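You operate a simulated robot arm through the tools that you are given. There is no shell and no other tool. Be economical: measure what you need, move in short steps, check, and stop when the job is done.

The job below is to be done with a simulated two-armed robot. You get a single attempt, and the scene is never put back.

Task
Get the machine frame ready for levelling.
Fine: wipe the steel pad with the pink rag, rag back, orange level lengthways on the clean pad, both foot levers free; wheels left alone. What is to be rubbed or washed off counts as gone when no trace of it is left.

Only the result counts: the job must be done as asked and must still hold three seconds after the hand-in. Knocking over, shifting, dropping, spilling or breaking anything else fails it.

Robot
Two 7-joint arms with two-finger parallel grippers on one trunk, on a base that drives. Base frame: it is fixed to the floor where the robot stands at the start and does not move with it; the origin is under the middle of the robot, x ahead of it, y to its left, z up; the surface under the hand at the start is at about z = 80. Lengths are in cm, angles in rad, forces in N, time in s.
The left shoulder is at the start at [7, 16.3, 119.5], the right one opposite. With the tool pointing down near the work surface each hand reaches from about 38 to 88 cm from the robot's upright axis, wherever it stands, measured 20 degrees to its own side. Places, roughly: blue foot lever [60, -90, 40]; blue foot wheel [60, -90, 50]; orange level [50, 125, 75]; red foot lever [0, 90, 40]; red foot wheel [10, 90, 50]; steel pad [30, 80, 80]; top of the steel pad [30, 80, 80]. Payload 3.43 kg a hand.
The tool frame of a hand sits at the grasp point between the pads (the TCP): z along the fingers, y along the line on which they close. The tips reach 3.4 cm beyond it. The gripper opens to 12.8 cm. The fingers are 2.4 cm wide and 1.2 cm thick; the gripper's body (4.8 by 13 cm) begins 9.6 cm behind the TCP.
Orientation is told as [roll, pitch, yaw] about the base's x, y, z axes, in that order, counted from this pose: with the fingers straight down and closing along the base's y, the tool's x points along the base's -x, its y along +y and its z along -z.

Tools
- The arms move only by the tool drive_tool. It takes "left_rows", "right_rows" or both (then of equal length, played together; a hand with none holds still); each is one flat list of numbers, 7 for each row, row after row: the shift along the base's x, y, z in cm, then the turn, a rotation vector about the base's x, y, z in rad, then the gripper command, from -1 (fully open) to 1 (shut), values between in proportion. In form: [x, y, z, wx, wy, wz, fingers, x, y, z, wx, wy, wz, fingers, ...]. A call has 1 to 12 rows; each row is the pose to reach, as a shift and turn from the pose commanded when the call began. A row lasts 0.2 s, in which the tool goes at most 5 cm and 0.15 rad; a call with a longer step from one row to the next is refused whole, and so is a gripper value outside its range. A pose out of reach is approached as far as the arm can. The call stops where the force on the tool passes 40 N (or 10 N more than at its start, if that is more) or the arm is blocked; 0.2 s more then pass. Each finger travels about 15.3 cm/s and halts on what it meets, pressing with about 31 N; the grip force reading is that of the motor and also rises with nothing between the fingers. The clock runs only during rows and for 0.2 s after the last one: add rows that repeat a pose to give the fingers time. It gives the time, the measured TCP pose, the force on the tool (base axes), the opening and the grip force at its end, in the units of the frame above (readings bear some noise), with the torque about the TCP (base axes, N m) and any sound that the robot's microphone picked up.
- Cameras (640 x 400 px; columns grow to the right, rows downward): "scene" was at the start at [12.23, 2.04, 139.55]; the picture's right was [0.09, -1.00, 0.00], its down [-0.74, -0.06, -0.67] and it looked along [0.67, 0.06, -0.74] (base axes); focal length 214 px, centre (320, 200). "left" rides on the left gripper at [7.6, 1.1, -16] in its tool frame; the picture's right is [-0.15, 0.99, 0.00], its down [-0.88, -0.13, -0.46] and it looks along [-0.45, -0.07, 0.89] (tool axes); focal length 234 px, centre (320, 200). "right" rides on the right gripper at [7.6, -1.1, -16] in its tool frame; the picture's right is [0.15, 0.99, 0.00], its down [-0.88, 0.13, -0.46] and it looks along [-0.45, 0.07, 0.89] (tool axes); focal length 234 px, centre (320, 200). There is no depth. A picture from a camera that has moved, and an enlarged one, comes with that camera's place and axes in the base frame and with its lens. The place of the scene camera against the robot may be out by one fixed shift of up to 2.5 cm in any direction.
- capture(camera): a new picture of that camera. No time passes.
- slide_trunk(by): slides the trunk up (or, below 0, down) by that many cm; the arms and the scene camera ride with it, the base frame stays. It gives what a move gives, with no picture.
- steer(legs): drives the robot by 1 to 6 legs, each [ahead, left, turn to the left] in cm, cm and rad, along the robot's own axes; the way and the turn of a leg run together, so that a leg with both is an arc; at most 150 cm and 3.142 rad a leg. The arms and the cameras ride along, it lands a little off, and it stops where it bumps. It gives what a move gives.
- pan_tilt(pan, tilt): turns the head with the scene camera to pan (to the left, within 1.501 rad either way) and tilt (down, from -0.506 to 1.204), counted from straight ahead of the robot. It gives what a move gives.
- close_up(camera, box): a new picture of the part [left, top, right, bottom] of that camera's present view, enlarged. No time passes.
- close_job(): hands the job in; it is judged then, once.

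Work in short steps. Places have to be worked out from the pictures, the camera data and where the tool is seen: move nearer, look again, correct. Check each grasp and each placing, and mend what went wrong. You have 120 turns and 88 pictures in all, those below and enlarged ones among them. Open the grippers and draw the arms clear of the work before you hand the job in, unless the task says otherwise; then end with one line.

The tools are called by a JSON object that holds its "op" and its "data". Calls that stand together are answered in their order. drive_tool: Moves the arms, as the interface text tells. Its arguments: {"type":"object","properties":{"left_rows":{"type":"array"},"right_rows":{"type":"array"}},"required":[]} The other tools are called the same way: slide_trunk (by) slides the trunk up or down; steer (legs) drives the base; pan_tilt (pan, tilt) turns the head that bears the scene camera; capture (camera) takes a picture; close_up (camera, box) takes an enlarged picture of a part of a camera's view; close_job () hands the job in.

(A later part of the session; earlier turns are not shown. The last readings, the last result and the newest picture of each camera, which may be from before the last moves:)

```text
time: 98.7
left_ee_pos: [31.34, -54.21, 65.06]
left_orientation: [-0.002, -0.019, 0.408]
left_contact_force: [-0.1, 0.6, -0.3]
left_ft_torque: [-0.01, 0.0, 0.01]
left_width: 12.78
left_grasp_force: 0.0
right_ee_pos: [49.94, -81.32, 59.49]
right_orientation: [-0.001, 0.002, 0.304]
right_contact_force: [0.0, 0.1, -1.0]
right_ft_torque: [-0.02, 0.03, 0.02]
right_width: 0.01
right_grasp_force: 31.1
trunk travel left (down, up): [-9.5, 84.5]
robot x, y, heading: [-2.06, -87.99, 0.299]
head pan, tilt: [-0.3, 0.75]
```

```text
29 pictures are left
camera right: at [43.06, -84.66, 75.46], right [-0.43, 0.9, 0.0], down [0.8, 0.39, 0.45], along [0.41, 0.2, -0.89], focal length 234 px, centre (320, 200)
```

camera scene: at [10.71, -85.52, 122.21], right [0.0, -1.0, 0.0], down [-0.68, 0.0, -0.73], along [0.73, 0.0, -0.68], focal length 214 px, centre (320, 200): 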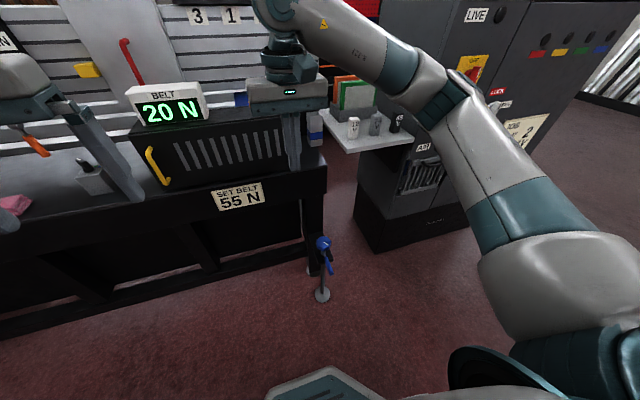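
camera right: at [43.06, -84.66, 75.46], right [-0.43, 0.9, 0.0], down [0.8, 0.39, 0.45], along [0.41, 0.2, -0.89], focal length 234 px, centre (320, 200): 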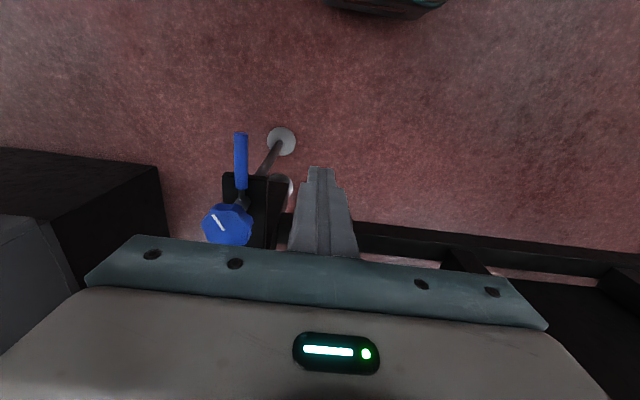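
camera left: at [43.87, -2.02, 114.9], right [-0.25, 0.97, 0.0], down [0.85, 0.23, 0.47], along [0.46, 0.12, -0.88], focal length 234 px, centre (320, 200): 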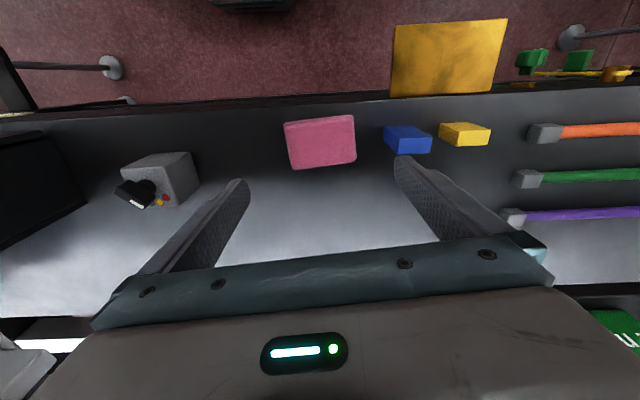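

Axis at [64,-88.4], lever tip [54.1,-92,41.2], wheel top ≈49. I straddle the lever at r≈8 with fingers 5 cm open.

{"op": "drive_tool", "data": {"right_rows": [2, -3, 0, 0, 0, 0.05, 0.22, 4, -6, 0, 0, 0, 0.05, 0.22, 6.5, -9.9, 0, 0, 0, 0.05, 0.22, 6.5, -9.9, -4, 0, 0, 0.05, 0.22, 6.5, -9.9, -8, 0, 0, 0.05, 0.22, 6.5, -9.9, -12, 0, 0, 0.05, 0.22, 6.5, -9.9, -12, 0, 0, 0.05, 0.22]}}

{"op": "capture", "data": {"camera": "right"}}

```text
time: 100.3
left_ee_pos: [31.29, -54.27, 65.01]
left_orientation: [-0.003, -0.019, 0.409]
left_contact_force: [-0.4, 0.1, 0.3]
left_ft_torque: [-0.03, 0.05, 0.05]
left_width: 12.79
left_grasp_force: 0.1
right_ee_pos: [56.3, -91.42, 47.24]
right_orientation: [-0.001, 0.002, 0.355]
right_contact_force: [-0.3, 0.3, -1.1]
right_ft_torque: [0.02, 0.03, 0.02]
right_width: 4.95
right_grasp_force: 0.0
trunk travel left (down, up): [-9.5, 84.5]
robot x, y, heading: [-1.72, -88.01, 0.3]
head pan, tilt: [-0.3, 0.75]
```

```text
28 pictures are left
camera right: at [49.5, -94.97, 63.07], right [-0.48, 0.88, 0.0], down [0.78, 0.43, 0.45], along [0.4, 0.22, -0.89], focal length 234 px, centre (320, 200)
```

right: 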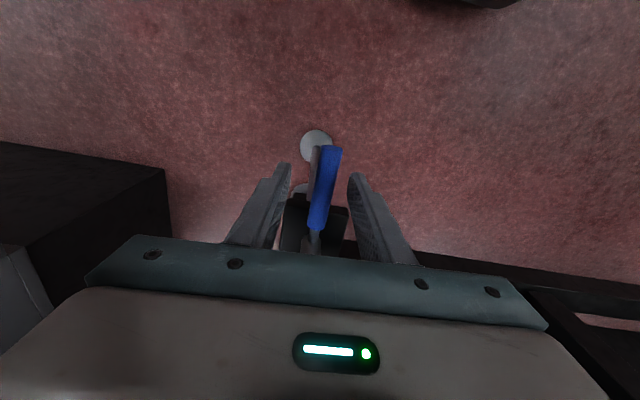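

Lever lies between the fingers. I descend to TCP z≈42.6.

{"op": "drive_tool", "data": {"right_rows": [0, 0, -2, 0, 0, 0, 0.22, 0, 0, -4, 0, 0, 0, 0.22, 0, 0, -4.6, 0, 0, 0, 0.22, 0, 0, -4.6, 0, 0, 0, 0.22]}}

{"op": "capture", "data": {"camera": "right"}}

```text
time: 101.3
left_ee_pos: [31.44, -54.14, 65.0]
left_orientation: [-0.004, -0.018, 0.407]
left_contact_force: [-0.2, -0.1, -0.1]
left_ft_torque: [-0.01, 0.02, -0.01]
left_width: 12.81
left_grasp_force: 0.1
right_ee_pos: [56.24, -91.23, 42.77]
right_orientation: [0.0, 0.001, 0.353]
right_contact_force: [-0.1, -0.7, 0.6]
right_ft_torque: [0.0, 0.03, -0.01]
right_width: 5.0
right_grasp_force: 0.1
trunk travel left (down, up): [-9.5, 84.5]
robot x, y, heading: [-1.71, -88.51, 0.304]
head pan, tilt: [-0.3, 0.75]
```

```text
27 pictures are left
camera right: at [49.62, -94.84, 58.68], right [-0.48, 0.88, 0.0], down [0.78, 0.43, 0.45], along [0.4, 0.22, -0.89], focal length 234 px, centre (320, 200)
```

right: 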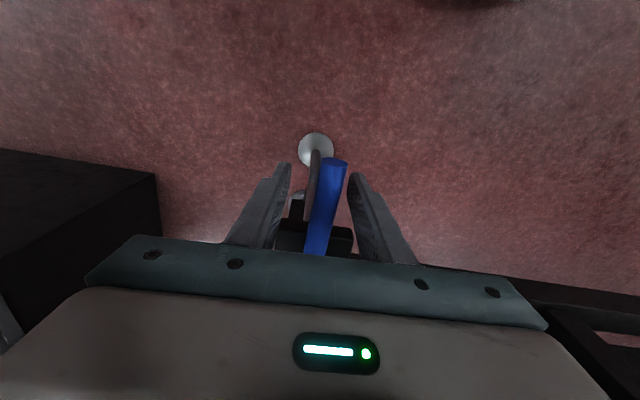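

I swing counter-clockwise (loosening sense) by 0.45 rad about the post, turning the hand with it.

{"op": "drive_tool", "data": {"right_rows": [0.51, -1.13, 0, 0, 0, 0.15, 0.22, 1.19, -2.17, 0, 0, 0, 0.3, 0.22, 2.01, -3.09, 0, 0, 0, 0.45, 0.22, 2.01, -3.09, 0, 0, 0, 0.45, 0.22]}}

{"op": "capture", "data": {"camera": "right"}}

```text
time: 102.0
left_ee_pos: [31.18, -53.88, 65.02]
left_orientation: [-0.004, -0.017, 0.416]
left_contact_force: [0.0, 0.5, 0.4]
left_ft_torque: [0.02, 0.01, 0.0]
left_width: 12.8
left_grasp_force: 0.0
right_ee_pos: [57.18, -92.4, 42.79]
right_orientation: [0.012, -0.005, 0.659]
right_contact_force: [-11.4, 20.7, -4.9]
right_ft_torque: [-0.13, -0.25, -0.39]
right_width: 6.34
right_grasp_force: 12.1
trunk travel left (down, up): [-9.5, 84.5]
robot x, y, heading: [-1.64, -88.27, 0.305]
head pan, tilt: [-0.3, 0.75]
stopped in row 3 (right hand): the force on the tool passed its limit at 46 N (the readings are from after the stop); the commanded pose is now the measured one
```

```text
26 pictures are left
camera right: at [52.0, -97.94, 58.69], right [-0.72, 0.69, 0.01], down [0.62, 0.64, 0.46], along [0.31, 0.34, -0.89], focal length 234 px, centre (320, 200)
```

right: 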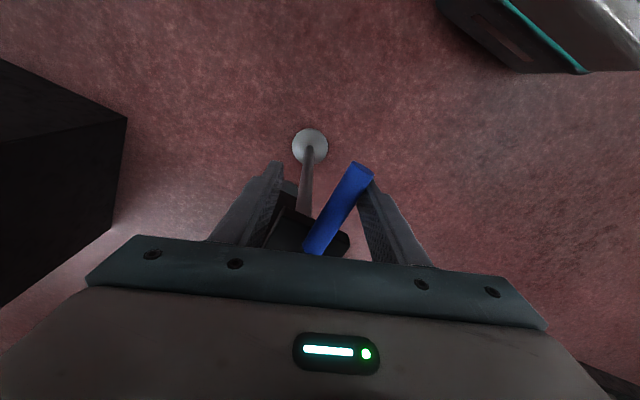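

It resists hard counter-clockwise, so that is the stop side. I go back and try clockwise.

{"op": "drive_tool", "data": {"right_rows": [-0.5, 0.6, 0, 0, 0, -0.15, 0.22, -0.94, 1.17, 0, 0, 0, -0.3, 0.22, -1.28, 2.36, 0, 0, 0, -0.45, 0.22, -1.43, 3.59, 0, 0, 0, -0.6, 0.22, -1.39, 4.83, 0, 0, 0, -0.75, 0.22, -1.39, 4.83, 0, 0, 0, -0.75, 0.22]}}

{"op": "capture", "data": {"camera": "right"}}

```text
time: 103.4
left_ee_pos: [31.32, -54.11, 64.99]
left_orientation: [-0.003, -0.018, 0.413]
left_contact_force: [-0.1, -0.3, 0.1]
left_ft_torque: [-0.05, 0.03, 0.0]
left_width: 12.8
left_grasp_force: 0.0
right_ee_pos: [56.05, -87.9, 42.85]
right_orientation: [0.008, -0.005, -0.1]
right_contact_force: [0.7, -0.4, 0.2]
right_ft_torque: [0.0, 0.01, -0.01]
right_width: 5.04
right_grasp_force: 0.6
trunk travel left (down, up): [-9.5, 84.5]
robot x, y, heading: [-1.76, -88.27, 0.306]
head pan, tilt: [-0.3, 0.75]
```

```text
25 pictures are left
camera right: at [48.28, -88.25, 58.73], right [-0.05, 1.0, 0.01], down [0.89, 0.04, 0.46], along [0.46, 0.03, -0.89], focal length 234 px, centre (320, 200)
```

right: 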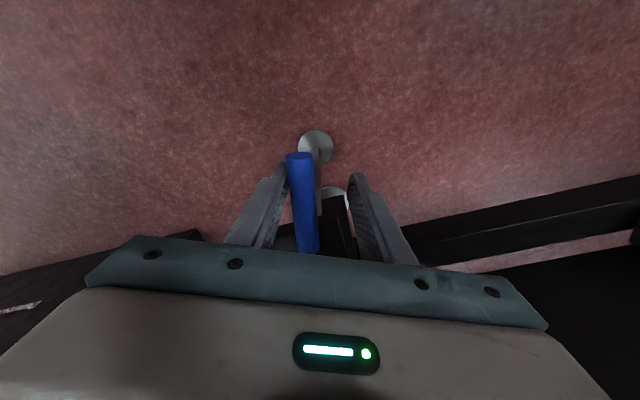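

It moves freely clockwise. I keep swinging that way until a stop.

{"op": "drive_tool", "data": {"right_rows": [0.16, 1.19, 0, 0, 0, -0.15, 0.22, 0.5, 2.34, 0, 0, 0, -0.3, 0.22, 1.01, 3.43, 0, 0, 0, -0.45, 0.22, 1.68, 4.43, 0, 0, 0, -0.6, 0.22, 2.48, 5.31, 0, 0, 0, -0.75, 0.22, 3.41, 6.07, 0, 0, 0, -0.9, 0.22, 3.41, 6.07, 0, 0, 0, -0.9, 0.22]}}

{"op": "capture", "data": {"camera": "right"}}

```text
time: 105.0
left_ee_pos: [31.31, -54.11, 65.07]
left_orientation: [-0.004, -0.017, 0.412]
left_contact_force: [0.9, -0.9, 0.1]
left_ft_torque: [0.01, -0.03, 0.01]
left_width: 12.81
left_grasp_force: 0.1
right_ee_pos: [59.4, -81.78, 42.84]
right_orientation: [0.009, -0.005, -0.998]
right_contact_force: [0.4, 0.3, 0.2]
right_ft_torque: [-0.03, -0.04, 0.03]
right_width: 4.98
right_grasp_force: 0.1
trunk travel left (down, up): [-9.5, 84.5]
robot x, y, heading: [-1.59, -88.33, 0.305]
head pan, tilt: [-0.3, 0.75]
```

```text
24 pictures are left
camera right: at [54.21, -75.93, 58.77], right [0.75, 0.66, 0.01], down [0.58, -0.67, 0.46], along [0.31, -0.34, -0.89], focal length 234 px, centre (320, 200)
```

right: 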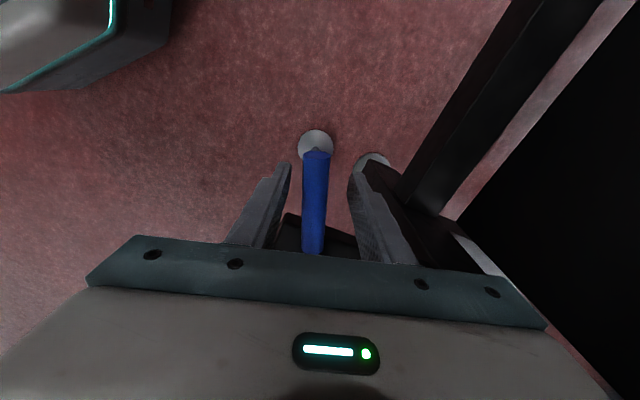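

Lever has turned ~75°. I push a little further to find whether there is an end stop.

{"op": "drive_tool", "data": {"right_rows": [0.5, 0.32, 0, 0, 0, -0.075, 0.22, 1.04, 0.61, 0, 0, 0, -0.15, 0.22, 1.6, 0.85, 0, 0, 0, -0.225, 0.22, 2.16, 1.06, 0, 0, 0, -0.3, 0.22]}}

{"op": "capture", "data": {"camera": "right"}}

```text
time: 106.0
left_ee_pos: [31.29, -54.3, 65.16]
left_orientation: [-0.003, -0.018, 0.409]
left_contact_force: [0.0, 0.4, -0.5]
left_ft_torque: [-0.01, 0.05, 0.02]
left_width: 12.81
left_grasp_force: 0.0
right_ee_pos: [61.1, -81.38, 42.75]
right_orientation: [-0.005, -0.014, -1.273]
right_contact_force: [-24.1, -12.7, 6.1]
right_ft_torque: [0.03, 0.11, 0.5]
right_width: 6.5
right_grasp_force: 13.9
trunk travel left (down, up): [-9.5, 84.5]
robot x, y, heading: [-1.79, -88.07, 0.306]
head pan, tilt: [-0.3, 0.75]
stopped in row 4 (right hand): the force on the tool passed its limit at 44 N (the readings are from after the stop); the commanded pose is now the measured one
```

```text
23 pictures are left
camera right: at [57.68, -74.2, 58.72], right [0.9, 0.43, 0.0], down [0.38, -0.8, 0.47], along [0.2, -0.42, -0.88], focal length 234 px, centre (320, 200)
```

right: 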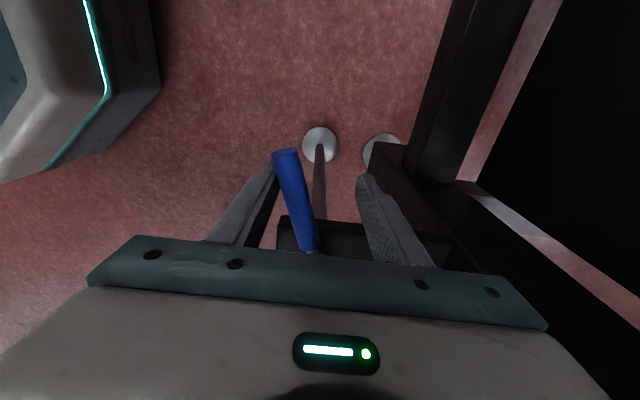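

End stop found at the other side: the lever is fully swung (~78°) to free. I unload and lift straight up.

{"op": "drive_tool", "data": {"right_rows": [-0.6, -0.2, 0, 0, 0, 0.1, 0.22, -0.9, -0.3, 0, 0, 0, 0.15, 0.22, -0.9, -0.3, 4, 0, 0, 0.15, 0.22, -0.9, -0.3, 8, 0, 0, 0.15, 0.22, -0.9, -0.3, 12, 0, 0, 0.15, 0.22, -0.9, -0.3, 16, 0, 0, 0.15, 0.22, -4, -1, 18, 0, 0, 0.3, 0.22, -8, -2, 18, 0, 0, 0.45, 0.22, -12, -3, 18, 0, 0, 0.6, 0.22, -16, -4, 18, 0, 0, 0.75, 0.22, -20, -5, 18, 0, 0, 0.9, 0.22]}}

{"op": "pan_tilt", "data": {"pan": -0.25, "tilt": 0.6}}

{"op": "capture", "data": {"camera": "scene"}}

```text
time: 108.4
left_ee_pos: [31.18, -54.19, 65.08]
left_orientation: [-0.004, -0.015, 0.41]
left_contact_force: [0.0, 0.2, -0.1]
left_ft_torque: [-0.03, 0.03, 0.0]
left_width: 12.79
left_grasp_force: 0.1
right_ee_pos: [41.35, -86.34, 60.74]
right_orientation: [-0.001, -0.011, -0.373]
right_contact_force: [-0.4, 0.2, 0.4]
right_ft_torque: [0.01, 0.03, -0.01]
right_width: 5.0
right_grasp_force: 0.1
trunk travel left (down, up): [-9.5, 84.5]
robot x, y, heading: [-1.77, -88.42, 0.303]
head pan, tilt: [-0.3, 0.75]
```

```text
time: 109.1
left_ee_pos: [31.34, -54.2, 65.07]
left_orientation: [-0.005, -0.017, 0.409]
left_contact_force: [0.2, 0.8, 0.3]
left_ft_torque: [0.03, 0.01, -0.02]
left_width: 12.81
left_grasp_force: 0.1
right_ee_pos: [41.43, -86.23, 60.62]
right_orientation: [0.001, -0.011, -0.378]
right_contact_force: [0.1, 0.1, 0.0]
right_ft_torque: [0.0, -0.03, 0.0]
right_width: 4.98
right_grasp_force: 0.2
trunk travel left (down, up): [-9.5, 84.5]
robot x, y, heading: [-1.79, -88.27, 0.296]
head pan, tilt: [-0.25, 0.6]
```

```text
22 pictures are left
camera scene: at [11.13, -85.09, 83.5], right [0.05, -1.0, 0.0], down [-0.56, -0.03, -0.82], along [0.82, 0.04, -0.57], focal length 214 px, centre (320, 200)
```

scene: 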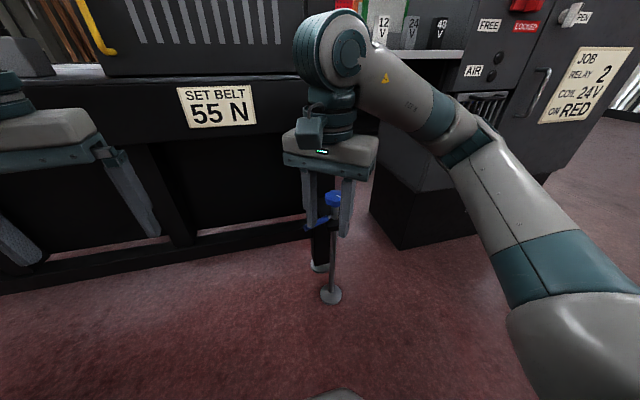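

Blue lever now points left, at its free stop. Red foot looks alike (axis ≈[5.3,92.3], lever out toward the robot); a pure leftward drive of ~190 cm puts the right hand in the same relation to it.

{"op": "steer", "data": {"legs": [[0, 95, 0], [0, 95, 0]]}}

{"op": "capture", "data": {"camera": "right"}}

```text
time: 118.6
left_ee_pos: [-27.4, 128.01, 65.03]
left_orientation: [-0.003, -0.017, 0.418]
left_contact_force: [0.1, 0.8, 0.1]
left_ft_torque: [0.0, 0.0, 0.01]
left_width: 12.79
left_grasp_force: 0.1
right_ee_pos: [-17.21, 96.13, 60.64]
right_orientation: [-0.001, -0.012, -0.367]
right_contact_force: [-0.3, -0.2, 0.5]
right_ft_torque: [-0.03, 0.01, 0.04]
right_width: 4.99
right_grasp_force: 0.1
trunk travel left (down, up): [-9.5, 84.5]
robot x, y, heading: [-60.31, 93.82, 0.314]
head pan, tilt: [-0.25, 0.6]
```

```text
21 pictures are left
camera right: at [-24.93, 97.88, 76.5], right [0.22, 0.98, 0.0], down [0.86, -0.19, 0.47], along [0.46, -0.1, -0.88], focal length 234 px, centre (320, 200)
```

right: 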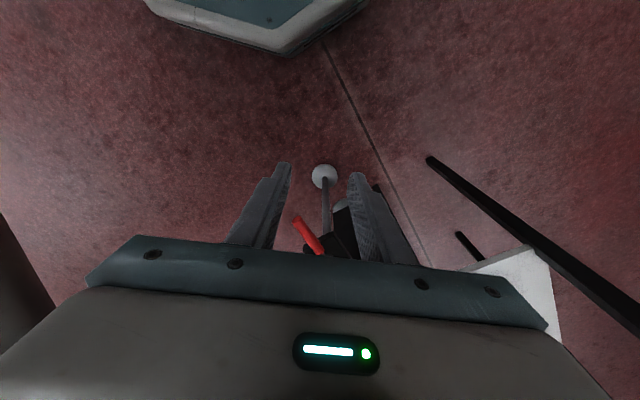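

Red lever: tip [-4.2,89.2], axis ≈[5.8,92.4], yaw 0.31. I straddle it at r≈8 as before.

{"op": "drive_tool", "data": {"right_rows": [2.5, -1, 0, 0, 0, 0.14, 0.22, 5, -2, 0, 0, 0, 0.28, 0.22, 8, -3.2, 0, 0, 0, 0.42, 0.22, 11, -4.4, 0, 0, 0, 0.56, 0.22, 13.5, -5.4, 0, 0, 0, 0.68, 0.22, 15.4, -6.2, 0, 0, 0, 0.68, 0.22, 15.4, -6.2, -4, 0, 0, 0.68, 0.22, 15.4, -6.2, -8, 0, 0, 0.68, 0.22, 15.4, -6.2, -12, 0, 0, 0.68, 0.22, 15.4, -6.2, -13, 0, 0, 0.68, 0.22]}}

{"op": "capture", "data": {"camera": "right"}}

```text
time: 120.8
left_ee_pos: [-27.47, 128.03, 65.09]
left_orientation: [-0.003, -0.019, 0.418]
left_contact_force: [-0.1, -0.1, -0.8]
left_ft_torque: [-0.01, -0.02, -0.02]
left_width: 12.8
left_grasp_force: 0.1
right_ee_pos: [-1.83, 89.75, 47.5]
right_orientation: [-0.001, -0.012, 0.312]
right_contact_force: [-0.7, -0.1, -0.5]
right_ft_torque: [0.02, 0.01, 0.0]
right_width: 4.99
right_grasp_force: 0.1
trunk travel left (down, up): [-9.5, 84.5]
robot x, y, heading: [-60.01, 93.52, 0.311]
head pan, tilt: [-0.25, 0.6]
```

```text
20 pictures are left
camera right: at [-8.99, 86.48, 63.27], right [-0.44, 0.9, 0.0], down [0.79, 0.39, 0.47], along [0.42, 0.21, -0.88], focal length 234 px, centre (320, 200)
```

right: 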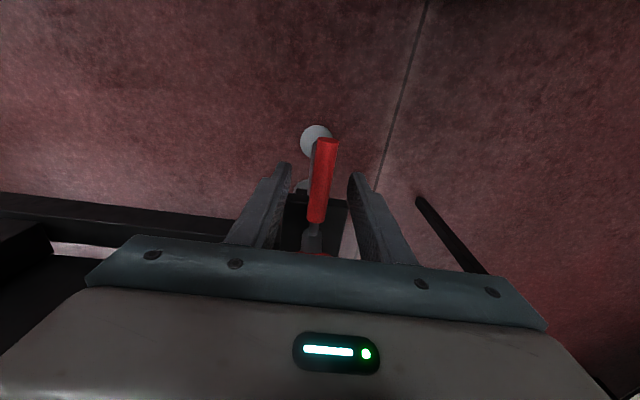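

Centred. I descend and try clockwise as with the blue one.

{"op": "drive_tool", "data": {"right_rows": [0, 0, -2.5, 0, 0, 0, 0.22, 0, 0, -4.7, 0, 0, 0, 0.22, 0, 0, -4.7, 0, 0, 0, 0.22, -0.34, 1.19, -4.7, 0, 0, -0.15, 0.22, -0.49, 2.42, -4.7, 0, 0, -0.3, 0.22, -0.45, 3.66, -4.7, 0, 0, -0.45, 0.22, -0.45, 3.66, -4.7, 0, 0, -0.45, 0.22]}}

{"op": "capture", "data": {"camera": "right"}}

```text
time: 122.2
left_ee_pos: [-27.24, 127.72, 65.08]
left_orientation: [-0.001, -0.017, 0.413]
left_contact_force: [0.5, 0.0, -0.7]
left_ft_torque: [0.02, -0.02, 0.03]
left_width: 12.81
left_grasp_force: 0.1
right_ee_pos: [-1.89, 91.71, 42.92]
right_orientation: [-0.012, -0.018, -0.087]
right_contact_force: [4.1, -21.6, -2.9]
right_ft_torque: [0.07, 0.15, 0.42]
right_width: 6.25
right_grasp_force: 11.0
trunk travel left (down, up): [-9.5, 84.5]
robot x, y, heading: [-60.58, 93.26, 0.306]
head pan, tilt: [-0.25, 0.6]
stopped in row 6 (right hand): the force on the tool passed its limit at 47 N (the readings are from after the stop); the commanded pose is now the measured one
```

```text
19 pictures are left
camera right: at [-9.81, 91.66, 58.67], right [-0.06, 1.0, -0.02], down [0.88, 0.06, 0.47], along [0.47, 0.01, -0.88], focal length 234 px, centre (320, 200)
```

right: 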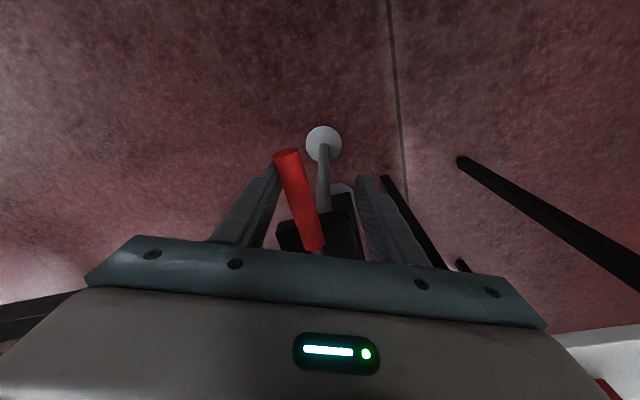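

Clockwise is this one's stop, so red is mirrored: I go back and swing counter-clockwise.

{"op": "drive_tool", "data": {"right_rows": [0.03, -1, 0, 0, 0, 0.13, 0.22, 0.05, -1.5, 0, 0, 0, 0.27, 0.22, 0.06, -1.96, 0, 0, 0, 0.4, 0.22, 0.54, -3.07, 0, 0, 0, 0.55, 0.22, 1.18, -4.1, 0, 0, 0, 0.7, 0.22, 1.97, -5.02, 0, 0, 0, 0.85, 0.22, 2.89, -5.81, 0, 0, 0, 1, 0.22, 3.91, -6.45, 0, 0, 0, 1.15, 0.22, 4.5, -6.7, 0, 0, 0, 1.22, 0.22, 4.5, -6.7, 0, 0, 0, 1.22, 0.22]}}

{"op": "capture", "data": {"camera": "right"}}

{"op": "capture", "data": {"camera": "scene"}}

```text
time: 124.4
left_ee_pos: [-27.29, 127.92, 65.1]
left_orientation: [-0.004, -0.015, 0.417]
left_contact_force: [0.9, -1.0, -0.6]
left_ft_torque: [-0.03, 0.01, -0.03]
left_width: 12.8
left_grasp_force: 0.0
right_ee_pos: [2.54, 85.62, 43.03]
right_orientation: [-0.011, -0.019, 1.137]
right_contact_force: [-0.7, 0.0, 0.1]
right_ft_torque: [0.01, -0.01, 0.01]
right_width: 5.02
right_grasp_force: 0.2
trunk travel left (down, up): [-9.5, 84.5]
robot x, y, heading: [-60.74, 93.57, 0.304]
head pan, tilt: [-0.25, 0.6]
```

```text
18 pictures are left
camera right: at [0.09, 78.16, 58.84], right [-0.96, 0.28, -0.01], down [0.24, 0.85, 0.47], along [0.14, 0.45, -0.88], focal length 234 px, centre (320, 200)
```

right: 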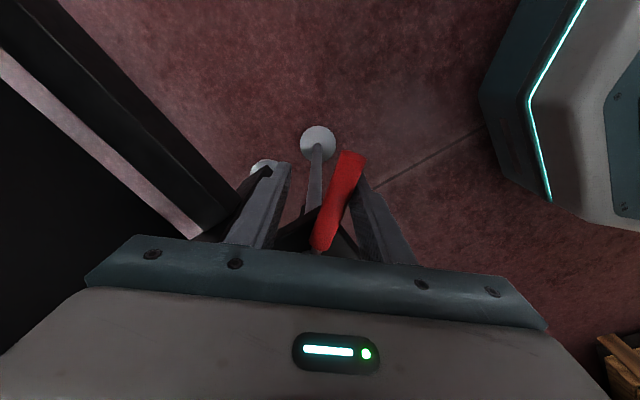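

```text
17 pictures are left
camera scene: at [-47.36, 96.85, 83.5], right [0.06, -1.0, 0.0], down [-0.56, -0.03, -0.82], along [0.82, 0.05, -0.57], focal length 214 px, centre (320, 200)
```

scene: 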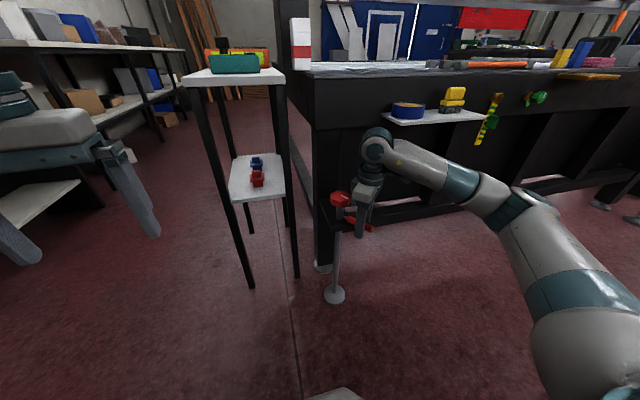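

It swings freely counter-clockwise. I continue until the stop.

{"op": "drive_tool", "data": {"right_rows": [0.5, -0.22, 0, 0, 0, 0.075, 0.22, 1.03, -0.4, 0, 0, 0, 0.15, 0.22, 1.58, -0.54, 0, 0, 0, 0.225, 0.22, 2.13, -0.65, 0, 0, 0, 0.3, 0.22, 2.7, -0.71, 0, 0, 0, 0.375, 0.22, 3.26, -0.74, 0, 0, 0, 0.45, 0.22, 3.8, -0.72, 0, 0, 0, 0.525, 0.22, 4.38, -0.66, 0, 0, 0, 0.6, 0.22]}}

{"op": "capture", "data": {"camera": "right"}}

```text
time: 126.2
left_ee_pos: [-27.22, 127.58, 65.07]
left_orientation: [-0.004, -0.019, 0.411]
left_contact_force: [0.1, 0.3, -0.2]
left_ft_torque: [-0.07, -0.03, -0.01]
left_width: 12.77
left_grasp_force: 0.0
right_ee_pos: [-7.6, 87.08, 40.75]
right_orientation: [-0.032, 0.133, 1.538]
right_contact_force: [6.3, -19.7, -2.8]
right_ft_torque: [0.44, 0.25, -0.75]
right_width: 5.42
right_grasp_force: 4.1
right hand out of reach, approached as far as the arm can: row 2, 3, 4, 5, 6, 7, 8
trunk travel left (down, up): [-9.5, 84.5]
robot x, y, heading: [-60.44, 93.42, 0.305]
head pan, tilt: [-0.25, 0.6]
stopped in row 8 (right hand): the force on the tool passed its limit at 209 N (the readings are from after the stop); the commanded pose is now the measured one
```

```text
16 pictures are left
camera right: at [-7.13, 81.75, 57.6], right [-0.99, -0.12, -0.01], down [-0.11, 0.94, 0.33], along [-0.03, 0.33, -0.94], focal length 234 px, centre (320, 200)
```

right: 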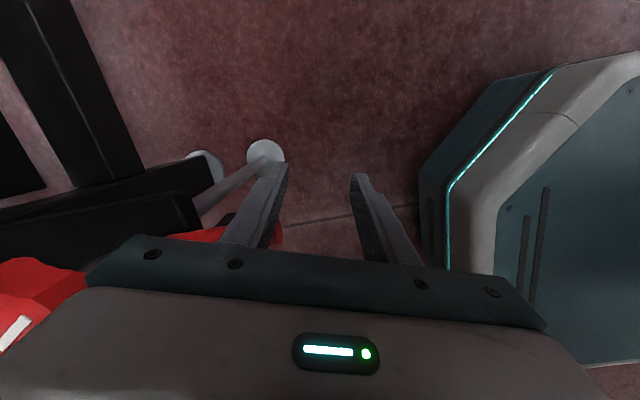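

The arm ran out of wrist reach at this yaw and the hand jumped. I lift straight out carefully and reassess.

{"op": "drive_tool", "data": {"right_rows": [-0.5, -0.3, 0, 0, 0, 0, 0.22, -0.8, -0.6, 1, 0, 0, -0.05, 0.22, -1, -0.8, 4, 0, 0, -0.1, 0.22, -1.5, -1, 8, 0, -0.05, -0.2, 0.22, -2, -1, 12, 0, -0.1, -0.3, 0.22, -3, -1, 16, 0, -0.13, -0.45, 0.22, -6, 0, 18, 0, -0.13, -0.6, 0.22, -9, 1, 18, 0, -0.13, -0.7, 0.22, -11, 2, 18, 0, -0.13, -0.8, 0.22]}}

{"op": "close_up", "data": {"camera": "scene", "box": [280, 140, 440, 310]}}

{"op": "capture", "data": {"camera": "right"}}

```text
refused: row 6 steps farther than a row can; nothing moved
```

```text
2.35 times, centred on (360, 225) of scene
camera zoom: at [-47.35, 96.71, 83.5], right [0.05, -1.0, 0.0], down [-0.56, -0.03, -0.83], along [0.82, 0.04, -0.56], focal length 505 px, centre (226, 141)
```

zoom: 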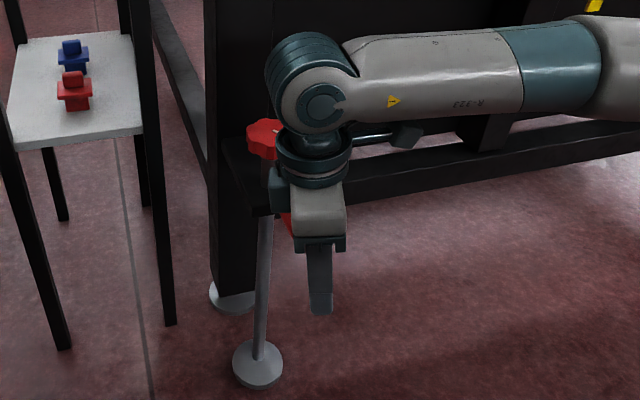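

```text
14 pictures are left
camera right: at [-7.13, 81.75, 57.6], right [-0.99, -0.12, -0.01], down [-0.11, 0.94, 0.33], along [-0.03, 0.33, -0.94], focal length 234 px, centre (320, 200)
```

right: 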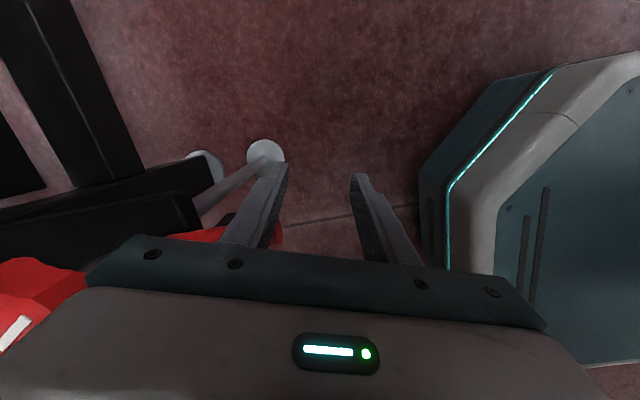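

I resend the lift with smaller steps.

{"op": "drive_tool", "data": {"right_rows": [-0.8, -0.3, 0, 0, 0, 0, 0.22, -1.5, -0.6, 1, 0, 0, -0.05, 0.22, -2, -0.8, 4, 0, 0, -0.1, 0.22, -2.5, -1, 8, 0, -0.05, -0.2, 0.22, -3, -1, 12, 0, -0.1, -0.3, 0.22, -3.5, -1, 15.5, 0, -0.13, -0.42, 0.22, -6, 0, 18, 0, -0.13, -0.55, 0.22, -9, 1, 18, 0, -0.13, -0.68, 0.22, -11, 2, 18, 0, -0.13, -0.8, 0.22]}}

```text
time: 128.2
left_ee_pos: [-27.2, 127.7, 65.1]
left_orientation: [-0.005, -0.02, 0.412]
left_contact_force: [0.5, 0.7, -0.3]
left_ft_torque: [0.01, 0.0, -0.01]
left_width: 12.79
left_grasp_force: 0.0
right_ee_pos: [-18.58, 89.54, 58.99]
right_orientation: [-0.146, 0.075, 0.728]
right_contact_force: [0.0, -0.1, 0.1]
right_ft_torque: [-0.01, 0.03, -0.01]
right_width: 5.01
right_grasp_force: 0.0
trunk travel left (down, up): [-9.5, 84.5]
robot x, y, heading: [-60.42, 93.57, 0.308]
head pan, tilt: [-0.25, 0.6]
```

I level the hand and look at the red foot.

{"op": "drive_tool", "data": {"right_rows": [0, 0, 1, 0.08, 0.02, 0, 0.22, 0, 0, 1, 0.159, 0.041, 0, 0.22]}}

{"op": "close_up", "data": {"camera": "scene", "box": [280, 160, 420, 260]}}

```text
time: 128.8
left_ee_pos: [-27.26, 127.65, 65.13]
left_orientation: [-0.004, -0.019, 0.412]
left_contact_force: [-0.2, 0.4, 0.0]
left_ft_torque: [-0.01, 0.01, 0.03]
left_width: 12.79
left_grasp_force: 0.0
right_ee_pos: [-18.5, 89.53, 59.88]
right_orientation: [0.0, -0.002, 0.734]
right_contact_force: [0.1, 0.2, -0.1]
right_ft_torque: [-0.01, -0.01, 0.01]
right_width: 4.99
right_grasp_force: 0.0
trunk travel left (down, up): [-9.5, 84.5]
robot x, y, heading: [-60.24, 93.09, 0.311]
head pan, tilt: [-0.25, 0.6]
```

```text
4.00 times, centred on (350, 210) of scene
camera zoom: at [-47.35, 96.76, 83.5], right [0.06, -1.0, 0.0], down [-0.56, -0.03, -0.82], along [0.82, 0.05, -0.57], focal length 858 px, centre (200, 160)
```

zoom: 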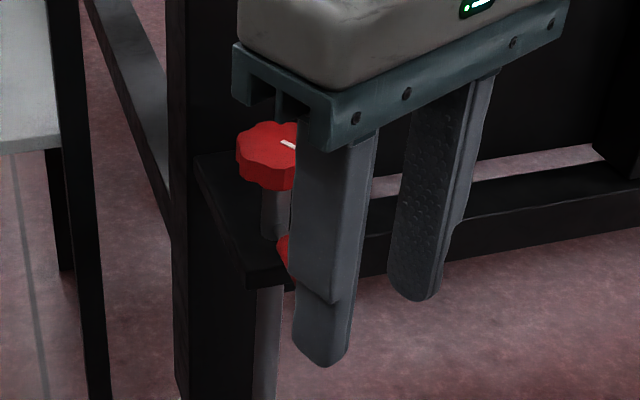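

Wheel mark angle is unchanged. For the rest I'll use closed fingers as a pusher with a fixed, reachable yaw, coming down on the lever's left side.

{"op": "drive_tool", "data": {"right_rows": [3, 0.8, 0, 0, 0, -0.1, 1, 6, 1.5, 0, 0, 0, -0.2, 1, 9, 2.2, 0, 0, 0, -0.33, 1, 12, 3, 0, 0, 0, -0.33, 1, 15, 3.5, 0, 0, 0, -0.33, 1, 16.7, 3.8, 0, 0, 0, -0.33, 1, 16.7, 3.8, -4, 0, 0, -0.33, 1, 16.7, 3.8, -8, 0, 0, -0.33, 1, 16.7, 3.8, -11, 0, 0, -0.33, 1, 16.7, 3.8, -11, 0, 0, -0.33, 1]}}

{"op": "capture", "data": {"camera": "right"}}

```text
time: 131.0
left_ee_pos: [-27.35, 127.62, 65.14]
left_orientation: [-0.004, -0.019, 0.411]
left_contact_force: [-0.5, 0.3, 0.2]
left_ft_torque: [0.02, 0.0, 0.02]
left_width: 12.79
left_grasp_force: 0.1
right_ee_pos: [-1.85, 93.4, 48.64]
right_orientation: [-0.003, -0.001, 0.405]
right_contact_force: [-0.4, 0.7, 1.4]
right_ft_torque: [0.01, 0.0, 0.03]
right_width: 0.01
right_grasp_force: 30.9
trunk travel left (down, up): [-9.5, 84.5]
robot x, y, heading: [-60.61, 93.75, 0.306]
head pan, tilt: [-0.25, 0.6]
```

```text
12 pictures are left
camera right: at [-8.39, 89.43, 64.65], right [-0.53, 0.85, 0.0], down [0.76, 0.47, 0.46], along [0.39, 0.24, -0.89], focal length 234 px, centre (320, 200)
```

right: 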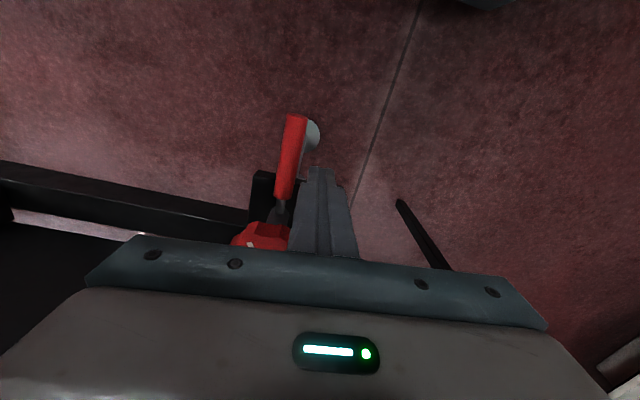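

Lever was knocked back to its locked place; the pusher is on its left side. I descend and sweep it counter-clockwise.

{"op": "drive_tool", "data": {"right_rows": [0, 0, -3, 0, 0, 0, 1, 0, 0, -5.8, 0, 0, 0, 1, 0.25, -0.85, -5.8, 0, 0, 0, 1, 0.3, -1.88, -5.8, 0, 0, 0, 1, 0.52, -2.97, -5.8, 0, 0, 0, 1, 0.89, -4.02, -5.8, 0, 0, 0, 1, 1.42, -4.99, -5.8, 0, 0, 0, 1, 2.09, -5.88, -5.8, 0, 0, 0, 1, 2.88, -6.65, -5.8, 0, 0, 0, 1, 3.78, -7.3, -5.8, 0, 0, 0, 1, 4.76, -7.81, -5.8, 0, 0, 0, 1]}}

```text
time: 133.4
left_ee_pos: [-27.34, 127.74, 65.02]
left_orientation: [-0.003, -0.021, 0.411]
left_contact_force: [0.8, -0.8, 0.7]
left_ft_torque: [0.03, 0.0, -0.01]
left_width: 12.76
left_grasp_force: 0.1
right_ee_pos: [2.89, 85.29, 43.06]
right_orientation: [-0.002, -0.002, 0.408]
right_contact_force: [-0.3, 0.5, 0.3]
right_ft_torque: [0.0, 0.01, -0.01]
right_width: 0.02
right_grasp_force: 30.9
trunk travel left (down, up): [-9.5, 84.5]
robot x, y, heading: [-60.47, 93.29, 0.306]
head pan, tilt: [-0.25, 0.6]
```

{"op": "drive_tool", "data": {"right_rows": [0.5, -0.03, 0, 0, 0, 0, 1, 1.07, -0.06, 0, 0, 0, 0, 1, 1.6, -0.15, 0, 0, 0, 0, 1, 2.16, -0.25, 0, 0, 0, 0, 1, 2.7, -0.27, 0, 0, 0, 0, 1, 3.27, -0.28, 0, 0, 0, 0, 1]}}

{"op": "capture", "data": {"camera": "right"}}

```text
time: 133.9
left_ee_pos: [-27.39, 127.68, 65.28]
left_orientation: [-0.002, -0.022, 0.412]
left_contact_force: [-0.8, -0.8, 0.5]
left_ft_torque: [0.02, 0.0, 0.01]
left_width: 12.79
left_grasp_force: 0.1
right_ee_pos: [3.07, 85.36, 43.17]
right_orientation: [0.003, 0.008, 0.413]
right_contact_force: [-18.5, -0.1, 5.1]
right_ft_torque: [0.01, -0.09, -0.12]
right_width: 0.0
right_grasp_force: 30.3
trunk travel left (down, up): [-9.5, 84.5]
robot x, y, heading: [-60.41, 93.1, 0.303]
head pan, tilt: [-0.25, 0.6]
stopped in row 2 (right hand): the force on the tool passed its limit at 46 N (the readings are from after the stop); the commanded pose is now the measured one
```

```text
11 pictures are left
camera right: at [-3.39, 81.37, 59.06], right [-0.53, 0.85, 0.0], down [0.76, 0.47, 0.45], along [0.38, 0.24, -0.89], focal length 234 px, centre (320, 200)
```

right: 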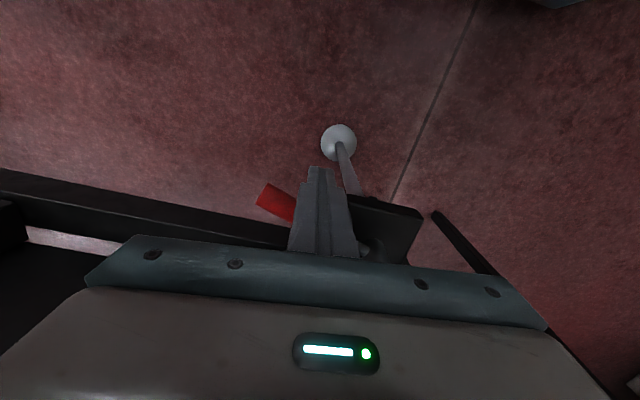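

Stop reached: red lever swung fully to the other side. I back off, lift, and leave.

{"op": "drive_tool", "data": {"right_rows": [-1, 0, 0, 0, 0, 0, 1, -3, 0, 0, 0, 0, 0, 1, -6, 0, 1, 0, 0, 0, 1, -9, 0, 4, 0, 0, 0, 1, -12, 0, 8, 0, 0, 0, 1, -14, 0, 12, 0, 0, 0, 1, -16, 0, 16, 0, 0, -0.1, 0.4, -18, 0, 18, 0, 0, -0.1, -1, -20, 0, 18, 0, 0, -0.1, -1]}}

{"op": "slide_trunk", "data": {"by": 40}}

{"op": "pan_tilt", "data": {"pan": -0.1, "tilt": 0.6}}

{"op": "capture", "data": {"camera": "scene"}}

```text
time: 135.9
left_ee_pos: [-27.32, 127.6, 65.12]
left_orientation: [-0.004, -0.019, 0.412]
left_contact_force: [0.3, -0.4, -0.6]
left_ft_torque: [0.0, -0.02, -0.04]
left_width: 12.78
left_grasp_force: 0.0
right_ee_pos: [-16.75, 85.39, 60.96]
right_orientation: [0.0, 0.008, 0.31]
right_contact_force: [-0.8, 0.3, 0.3]
right_ft_torque: [0.02, 0.01, -0.04]
right_width: 12.79
right_grasp_force: 0.0
trunk travel left (down, up): [-9.5, 84.5]
robot x, y, heading: [-60.56, 93.31, 0.306]
head pan, tilt: [-0.25, 0.6]
```

```text
time: 139.8
left_ee_pos: [-27.26, 127.57, 105.1]
left_orientation: [-0.004, -0.019, 0.412]
left_contact_force: [-0.1, -0.2, 0.1]
left_ft_torque: [-0.01, -0.01, 0.0]
left_width: 12.78
left_grasp_force: 0.0
right_ee_pos: [-16.67, 85.54, 101.01]
right_orientation: [0.002, 0.008, 0.311]
right_contact_force: [-0.2, 0.1, -0.9]
right_ft_torque: [0.0, 0.01, -0.01]
right_width: 12.78
right_grasp_force: 0.1
trunk travel left (down, up): [-49.5, 44.5]
robot x, y, heading: [-60.56, 93.48, 0.302]
head pan, tilt: [-0.25, 0.6]
```

```text
time: 140.4
left_ee_pos: [-27.2, 127.69, 105.23]
left_orientation: [-0.005, -0.019, 0.41]
left_contact_force: [-0.3, -0.9, -0.6]
left_ft_torque: [0.02, -0.02, -0.01]
left_width: 12.82
left_grasp_force: 0.1
right_ee_pos: [-16.77, 85.47, 100.96]
right_orientation: [0.001, 0.01, 0.312]
right_contact_force: [-0.1, 0.9, 0.0]
right_ft_torque: [-0.03, 0.02, 0.02]
right_width: 12.77
right_grasp_force: 0.1
trunk travel left (down, up): [-49.5, 44.5]
robot x, y, heading: [-60.37, 93.38, 0.301]
head pan, tilt: [-0.099, 0.6]
```

```text
10 pictures are left
camera scene: at [-47.59, 98.06, 123.5], right [0.2, -0.98, 0.0], down [-0.55, -0.11, -0.82], along [0.81, 0.17, -0.57], focal length 214 px, centre (320, 200)
```

scene: 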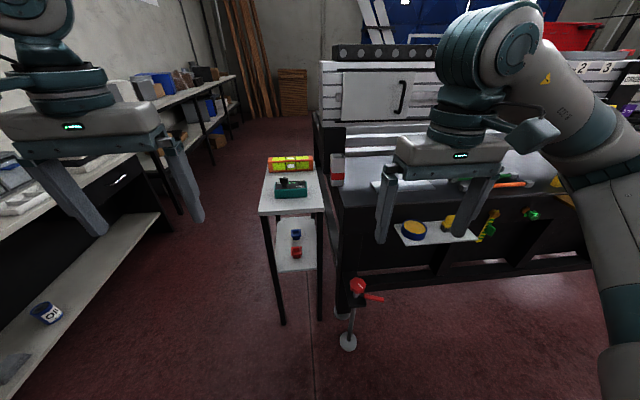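

Both levers are free. 10 pictures remain, so I plan carefully: right hand turned −1.57 (closing across the level), then drive in front of the stand.

{"op": "drive_tool", "data": {"right_rows": [0, 0, 0, 0, 0, -0.15, -1, 0, 0, 0, 0, 0, -0.3, -1, 0, 0, 0, 0, 0, -0.45, -1, 0, 0, 0, 0, 0, -0.6, -1, 0, 0, 0, 0, 0, -0.75, -1, 0, 0, 0, 0, 0, -0.9, -1, 0, 0, 0, 0, 0, -1.05, -1, 0, 0, 0, 0, 0, -1.2, -1, 0, 0, 0, 0, 0, -1.35, -1, 0, 0, 0, 0, 0, -1.5, -1, 0, 0, 0, 0, 0, -1.6, -1]}}

{"op": "steer", "data": {"legs": [[0, 25, 0], [46, 0, 0]]}}

{"op": "capture", "data": {"camera": "right"}}

```text
time: 142.8
left_ee_pos: [-27.27, 127.74, 105.06]
left_orientation: [-0.005, -0.019, 0.412]
left_contact_force: [-0.2, 0.0, -0.9]
left_ft_torque: [0.0, 0.0, -0.04]
left_width: 12.77
left_grasp_force: 0.2
right_ee_pos: [-16.7, 85.52, 100.97]
right_orientation: [0.0, 0.009, -1.29]
right_contact_force: [0.0, -0.5, 0.0]
right_ft_torque: [0.02, -0.02, 0.03]
right_width: 12.81
right_grasp_force: 0.1
trunk travel left (down, up): [-49.5, 44.5]
robot x, y, heading: [-60.48, 93.44, 0.304]
head pan, tilt: [-0.099, 0.6]
```

```text
time: 147.0
left_ee_pos: [9.44, 164.44, 105.14]
left_orientation: [-0.003, -0.018, 0.411]
left_contact_force: [1.1, 0.1, 0.2]
left_ft_torque: [-0.02, 0.06, -0.02]
left_width: 12.83
left_grasp_force: 0.1
right_ee_pos: [20.03, 122.31, 100.79]
right_orientation: [0.0, 0.009, -1.288]
right_contact_force: [1.1, 0.4, -0.6]
right_ft_torque: [0.0, -0.01, -0.03]
right_width: 12.78
right_grasp_force: 0.0
trunk travel left (down, up): [-49.5, 44.5]
robot x, y, heading: [-23.89, 130.26, 0.31]
head pan, tilt: [-0.099, 0.6]
```

```text
9 pictures are left
camera right: at [16.9, 129.24, 116.88], right [0.91, 0.42, 0.0], down [0.37, -0.81, 0.45], along [0.19, -0.41, -0.89], focal length 234 px, centre (320, 200)
```

right: 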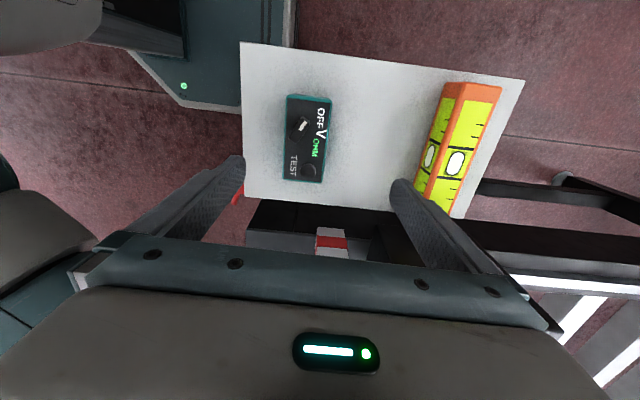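

Level: centre ≈[42.3,127.9], yaw 0.29, ~23 x 5 x 4.5 cm on the stand at z≈75. I move over it and go down to TCP z≈84.

{"op": "drive_tool", "data": {"right_rows": [3.5, 0.9, -1, 0, 0, 0, -1, 7, 1.8, -2, 0, 0, 0, -1, 10.5, 2.7, -3, 0, 0, 0, -1, 14, 3.6, -4, 0, 0, 0, -1, 17.5, 4.5, -5, 0, 0, 0, -1, 20, 5, -6, 0, 0, 0, -1, 22.3, 5.6, -8, 0, 0, 0, -1, 22.3, 5.6, -12, 0, 0, 0, -1, 22.3, 5.6, -15, 0, 0, 0, -1, 22.3, 5.6, -16.8, 0, 0, 0, -1, 22.3, 5.6, -16.8, 0, 0, 0, -1]}}

{"op": "capture", "data": {"camera": "right"}}

```text
time: 149.6
left_ee_pos: [7.83, 165.02, 104.59]
left_orientation: [-0.016, -0.021, 0.398]
left_contact_force: [0.9, 0.0, 0.2]
left_ft_torque: [-0.05, 0.05, 0.01]
left_width: 12.8
left_grasp_force: 0.1
right_ee_pos: [40.05, 128.31, 86.88]
right_orientation: [0.055, -0.005, -1.27]
right_contact_force: [1.7, -1.0, -3.7]
right_ft_torque: [0.06, 0.27, 0.03]
right_width: 12.79
right_grasp_force: 0.1
trunk travel left (down, up): [-49.5, 44.5]
robot x, y, heading: [-25.13, 129.89, 0.294]
head pan, tilt: [-0.099, 0.6]
stopped in row 11 (right hand): the arm was blocked; the commanded pose is now the measured one
```

```text
8 pictures are left
camera right: at [35.84, 135.21, 102.61], right [0.9, 0.43, 0.05], down [0.36, -0.81, 0.47], along [0.24, -0.4, -0.88], focal length 234 px, centre (320, 200)
```

right: 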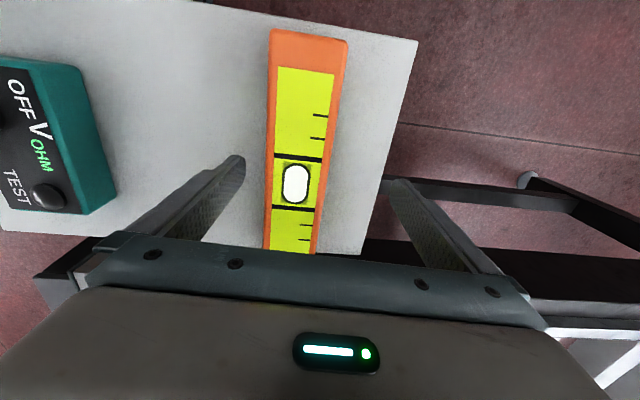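

The arm got blocked and the base was nudged back ~1 cm. I look at the scene to find what touches.

{"op": "capture", "data": {"camera": "scene"}}

```text
7 pictures are left
camera scene: at [-19.11, 134.03, 124.59], right [0.19, -0.98, 0.01], down [-0.51, -0.11, -0.86], along [0.84, 0.16, -0.52], focal length 214 px, centre (320, 200)
```

scene: 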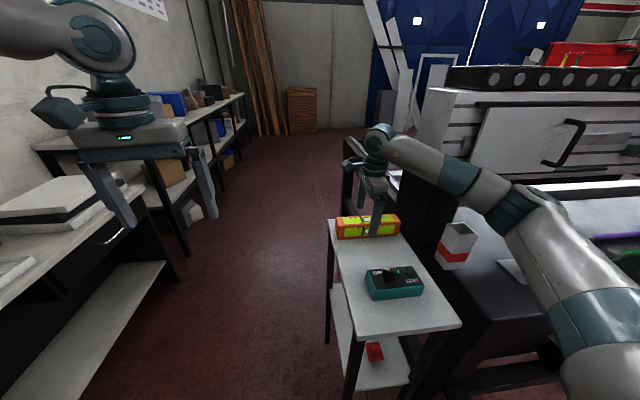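

The right forearm is crossing over the tall box at the bench end. I'll retract the right arm and instead use the left arm with the robot turned right, so its elbow stays over free floor.

{"op": "drive_tool", "data": {"right_rows": [-1, 0, 3, 0, 0, 0, -1, -2.5, -0.5, 7, 0, 0, 0, -1, -5, -1.5, 10, 0, 0, 0, -1, -9, -3, 12, 0, 0, 0, -1, -13, -5, 14, 0, 0, 0, -1, -17, -8, 14, 0, 0, 0, -1, -21.5, -10, 14, 0, 0, 0, -1, -21.5, -11.3, 14, 0, 0, 0, -1]}}

```text
time: 150.3
left_ee_pos: [9.37, 164.48, 104.11]
left_orientation: [-0.007, -0.004, 0.386]
left_contact_force: [0.4, 0.7, 0.9]
left_ft_torque: [0.02, -0.07, 0.03]
left_width: 12.83
left_grasp_force: 0.0
right_ee_pos: [35.83, 127.03, 90.32]
right_orientation: [-0.033, -0.012, -1.261]
right_contact_force: [0.7, -0.9, -0.3]
right_ft_torque: [-0.03, -0.04, 0.04]
right_width: 12.77
right_grasp_force: 0.1
trunk travel left (down, up): [-49.5, 44.5]
robot x, y, heading: [-26.07, 129.95, 0.284]
head pan, tilt: [-0.099, 0.6]
stopped in row 3 (right hand): the force on the tool passed its limit at 66 N (the readings are from after the stop); the commanded pose is now the measured one
```

Still rubbing; I continue in slow small steps.

{"op": "drive_tool", "data": {"right_rows": [-0.8, 0, 0.8, 0, 0, 0, -1, -1.6, 0, 1.6, 0, 0, 0, -1, -2.6, 0, 2.4, 0, 0, 0, -1, -3.8, 0, 3.4, 0, 0, 0, -1, -5, 0, 4.4, 0, 0, 0, -1, -6.5, 0, 5.4, 0, 0, 0, -1, -8, 0, 6.4, 0, 0, 0, -1, -10, -0.5, 7.4, 0, 0, 0, -1, -12, -1, 8.4, 0, 0, 0, -1, -14, -2, 9.4, 0, 0, 0, -1]}}

```text
time: 152.6
left_ee_pos: [11.06, 164.29, 103.35]
left_orientation: [0.001, 0.01, 0.389]
left_contact_force: [0.2, 0.1, 0.0]
left_ft_torque: [0.02, -0.02, 0.0]
left_width: 12.78
left_grasp_force: 0.1
right_ee_pos: [23.72, 124.35, 98.64]
right_orientation: [-0.045, -0.004, -1.272]
right_contact_force: [0.0, -0.4, -0.1]
right_ft_torque: [0.01, -0.03, -0.02]
right_width: 12.82
right_grasp_force: 0.0
trunk travel left (down, up): [-49.5, 44.5]
robot x, y, heading: [-25.72, 129.87, 0.281]
head pan, tilt: [-0.099, 0.6]
```

Right hand moves freely now. The left readings hint at a slight tilt of the robot; I retract the right arm fully and recheck.

{"op": "drive_tool", "data": {"right_rows": [-1, -1, 1, 0, 0, 0, -1, -2, -3, 2, 0, 0, 0, -1, -4, -5, 4, 0, 0, 0, -1, -6, -7, 6, 0, 0, 0, -1, -8, -9, 8, 0, 0, 0, -1, -10, -10, 8, 0, 0, 0, -1]}}

```text
time: 153.9
left_ee_pos: [11.12, 164.31, 103.36]
left_orientation: [-0.001, 0.01, 0.391]
left_contact_force: [0.1, 0.1, -0.2]
left_ft_torque: [0.0, 0.01, 0.0]
left_width: 12.78
left_grasp_force: 0.1
right_ee_pos: [13.9, 114.31, 106.72]
right_orientation: [-0.046, -0.005, -1.272]
right_contact_force: [-0.5, -0.2, 0.7]
right_ft_torque: [0.01, -0.02, -0.05]
right_width: 12.81
right_grasp_force: 0.1
trunk travel left (down, up): [-49.5, 44.5]
robot x, y, heading: [-25.5, 130.07, 0.283]
head pan, tilt: [-0.099, 0.6]
```

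The left shift is only a reset of its commanded pose. I turn the robot right by 0.66 in place.

{"op": "steer", "data": {"legs": [[0, 0, -0.66]]}}

{"op": "drive_tool", "data": {"left_rows": [0, 0, 0, 0, 0, -0.15, -1, 0, 0, 0, 0, 0, -0.3, -1, 0, 0, 0, 0, 0, -0.45, -1, 0, 0, 0, 0, 0, -0.6, -1, 0, 0, 0, 0, 0, -0.75, -1, 0, 0, 0, 0, 0, -0.9, -1, 0, 0, 0, 0, 0, -1.0, -1]}}

```text
time: 156.1
left_ee_pos: [24.61, 134.37, 103.37]
left_orientation: [-0.001, 0.01, -0.272]
left_contact_force: [-0.7, 0.6, 0.5]
left_ft_torque: [-0.01, -0.03, 0.0]
left_width: 12.82
left_grasp_force: 0.1
right_ee_pos: [-3.97, 93.36, 106.67]
right_orientation: [-0.045, -0.005, -1.933]
right_contact_force: [-0.3, 0.1, -0.7]
right_ft_torque: [0.01, -0.02, 0.04]
right_width: 12.81
right_grasp_force: 0.1
trunk travel left (down, up): [-49.5, 44.5]
robot x, y, heading: [-25.41, 129.95, -0.381]
head pan, tilt: [-0.099, 0.6]
```

```text
time: 157.7
left_ee_pos: [24.61, 134.44, 103.3]
left_orientation: [0.0, 0.011, -1.276]
left_contact_force: [0.8, 0.3, 0.2]
left_ft_torque: [-0.03, 0.02, -0.03]
left_width: 12.81
left_grasp_force: 0.2
right_ee_pos: [-4.05, 93.49, 106.74]
right_orientation: [-0.045, -0.006, -1.934]
right_contact_force: [0.1, -0.4, 0.0]
right_ft_torque: [0.03, 0.03, -0.01]
right_width: 12.83
right_grasp_force: 0.0
trunk travel left (down, up): [-49.5, 44.5]
robot x, y, heading: [-25.22, 129.78, -0.38]
head pan, tilt: [-0.099, 0.6]
```

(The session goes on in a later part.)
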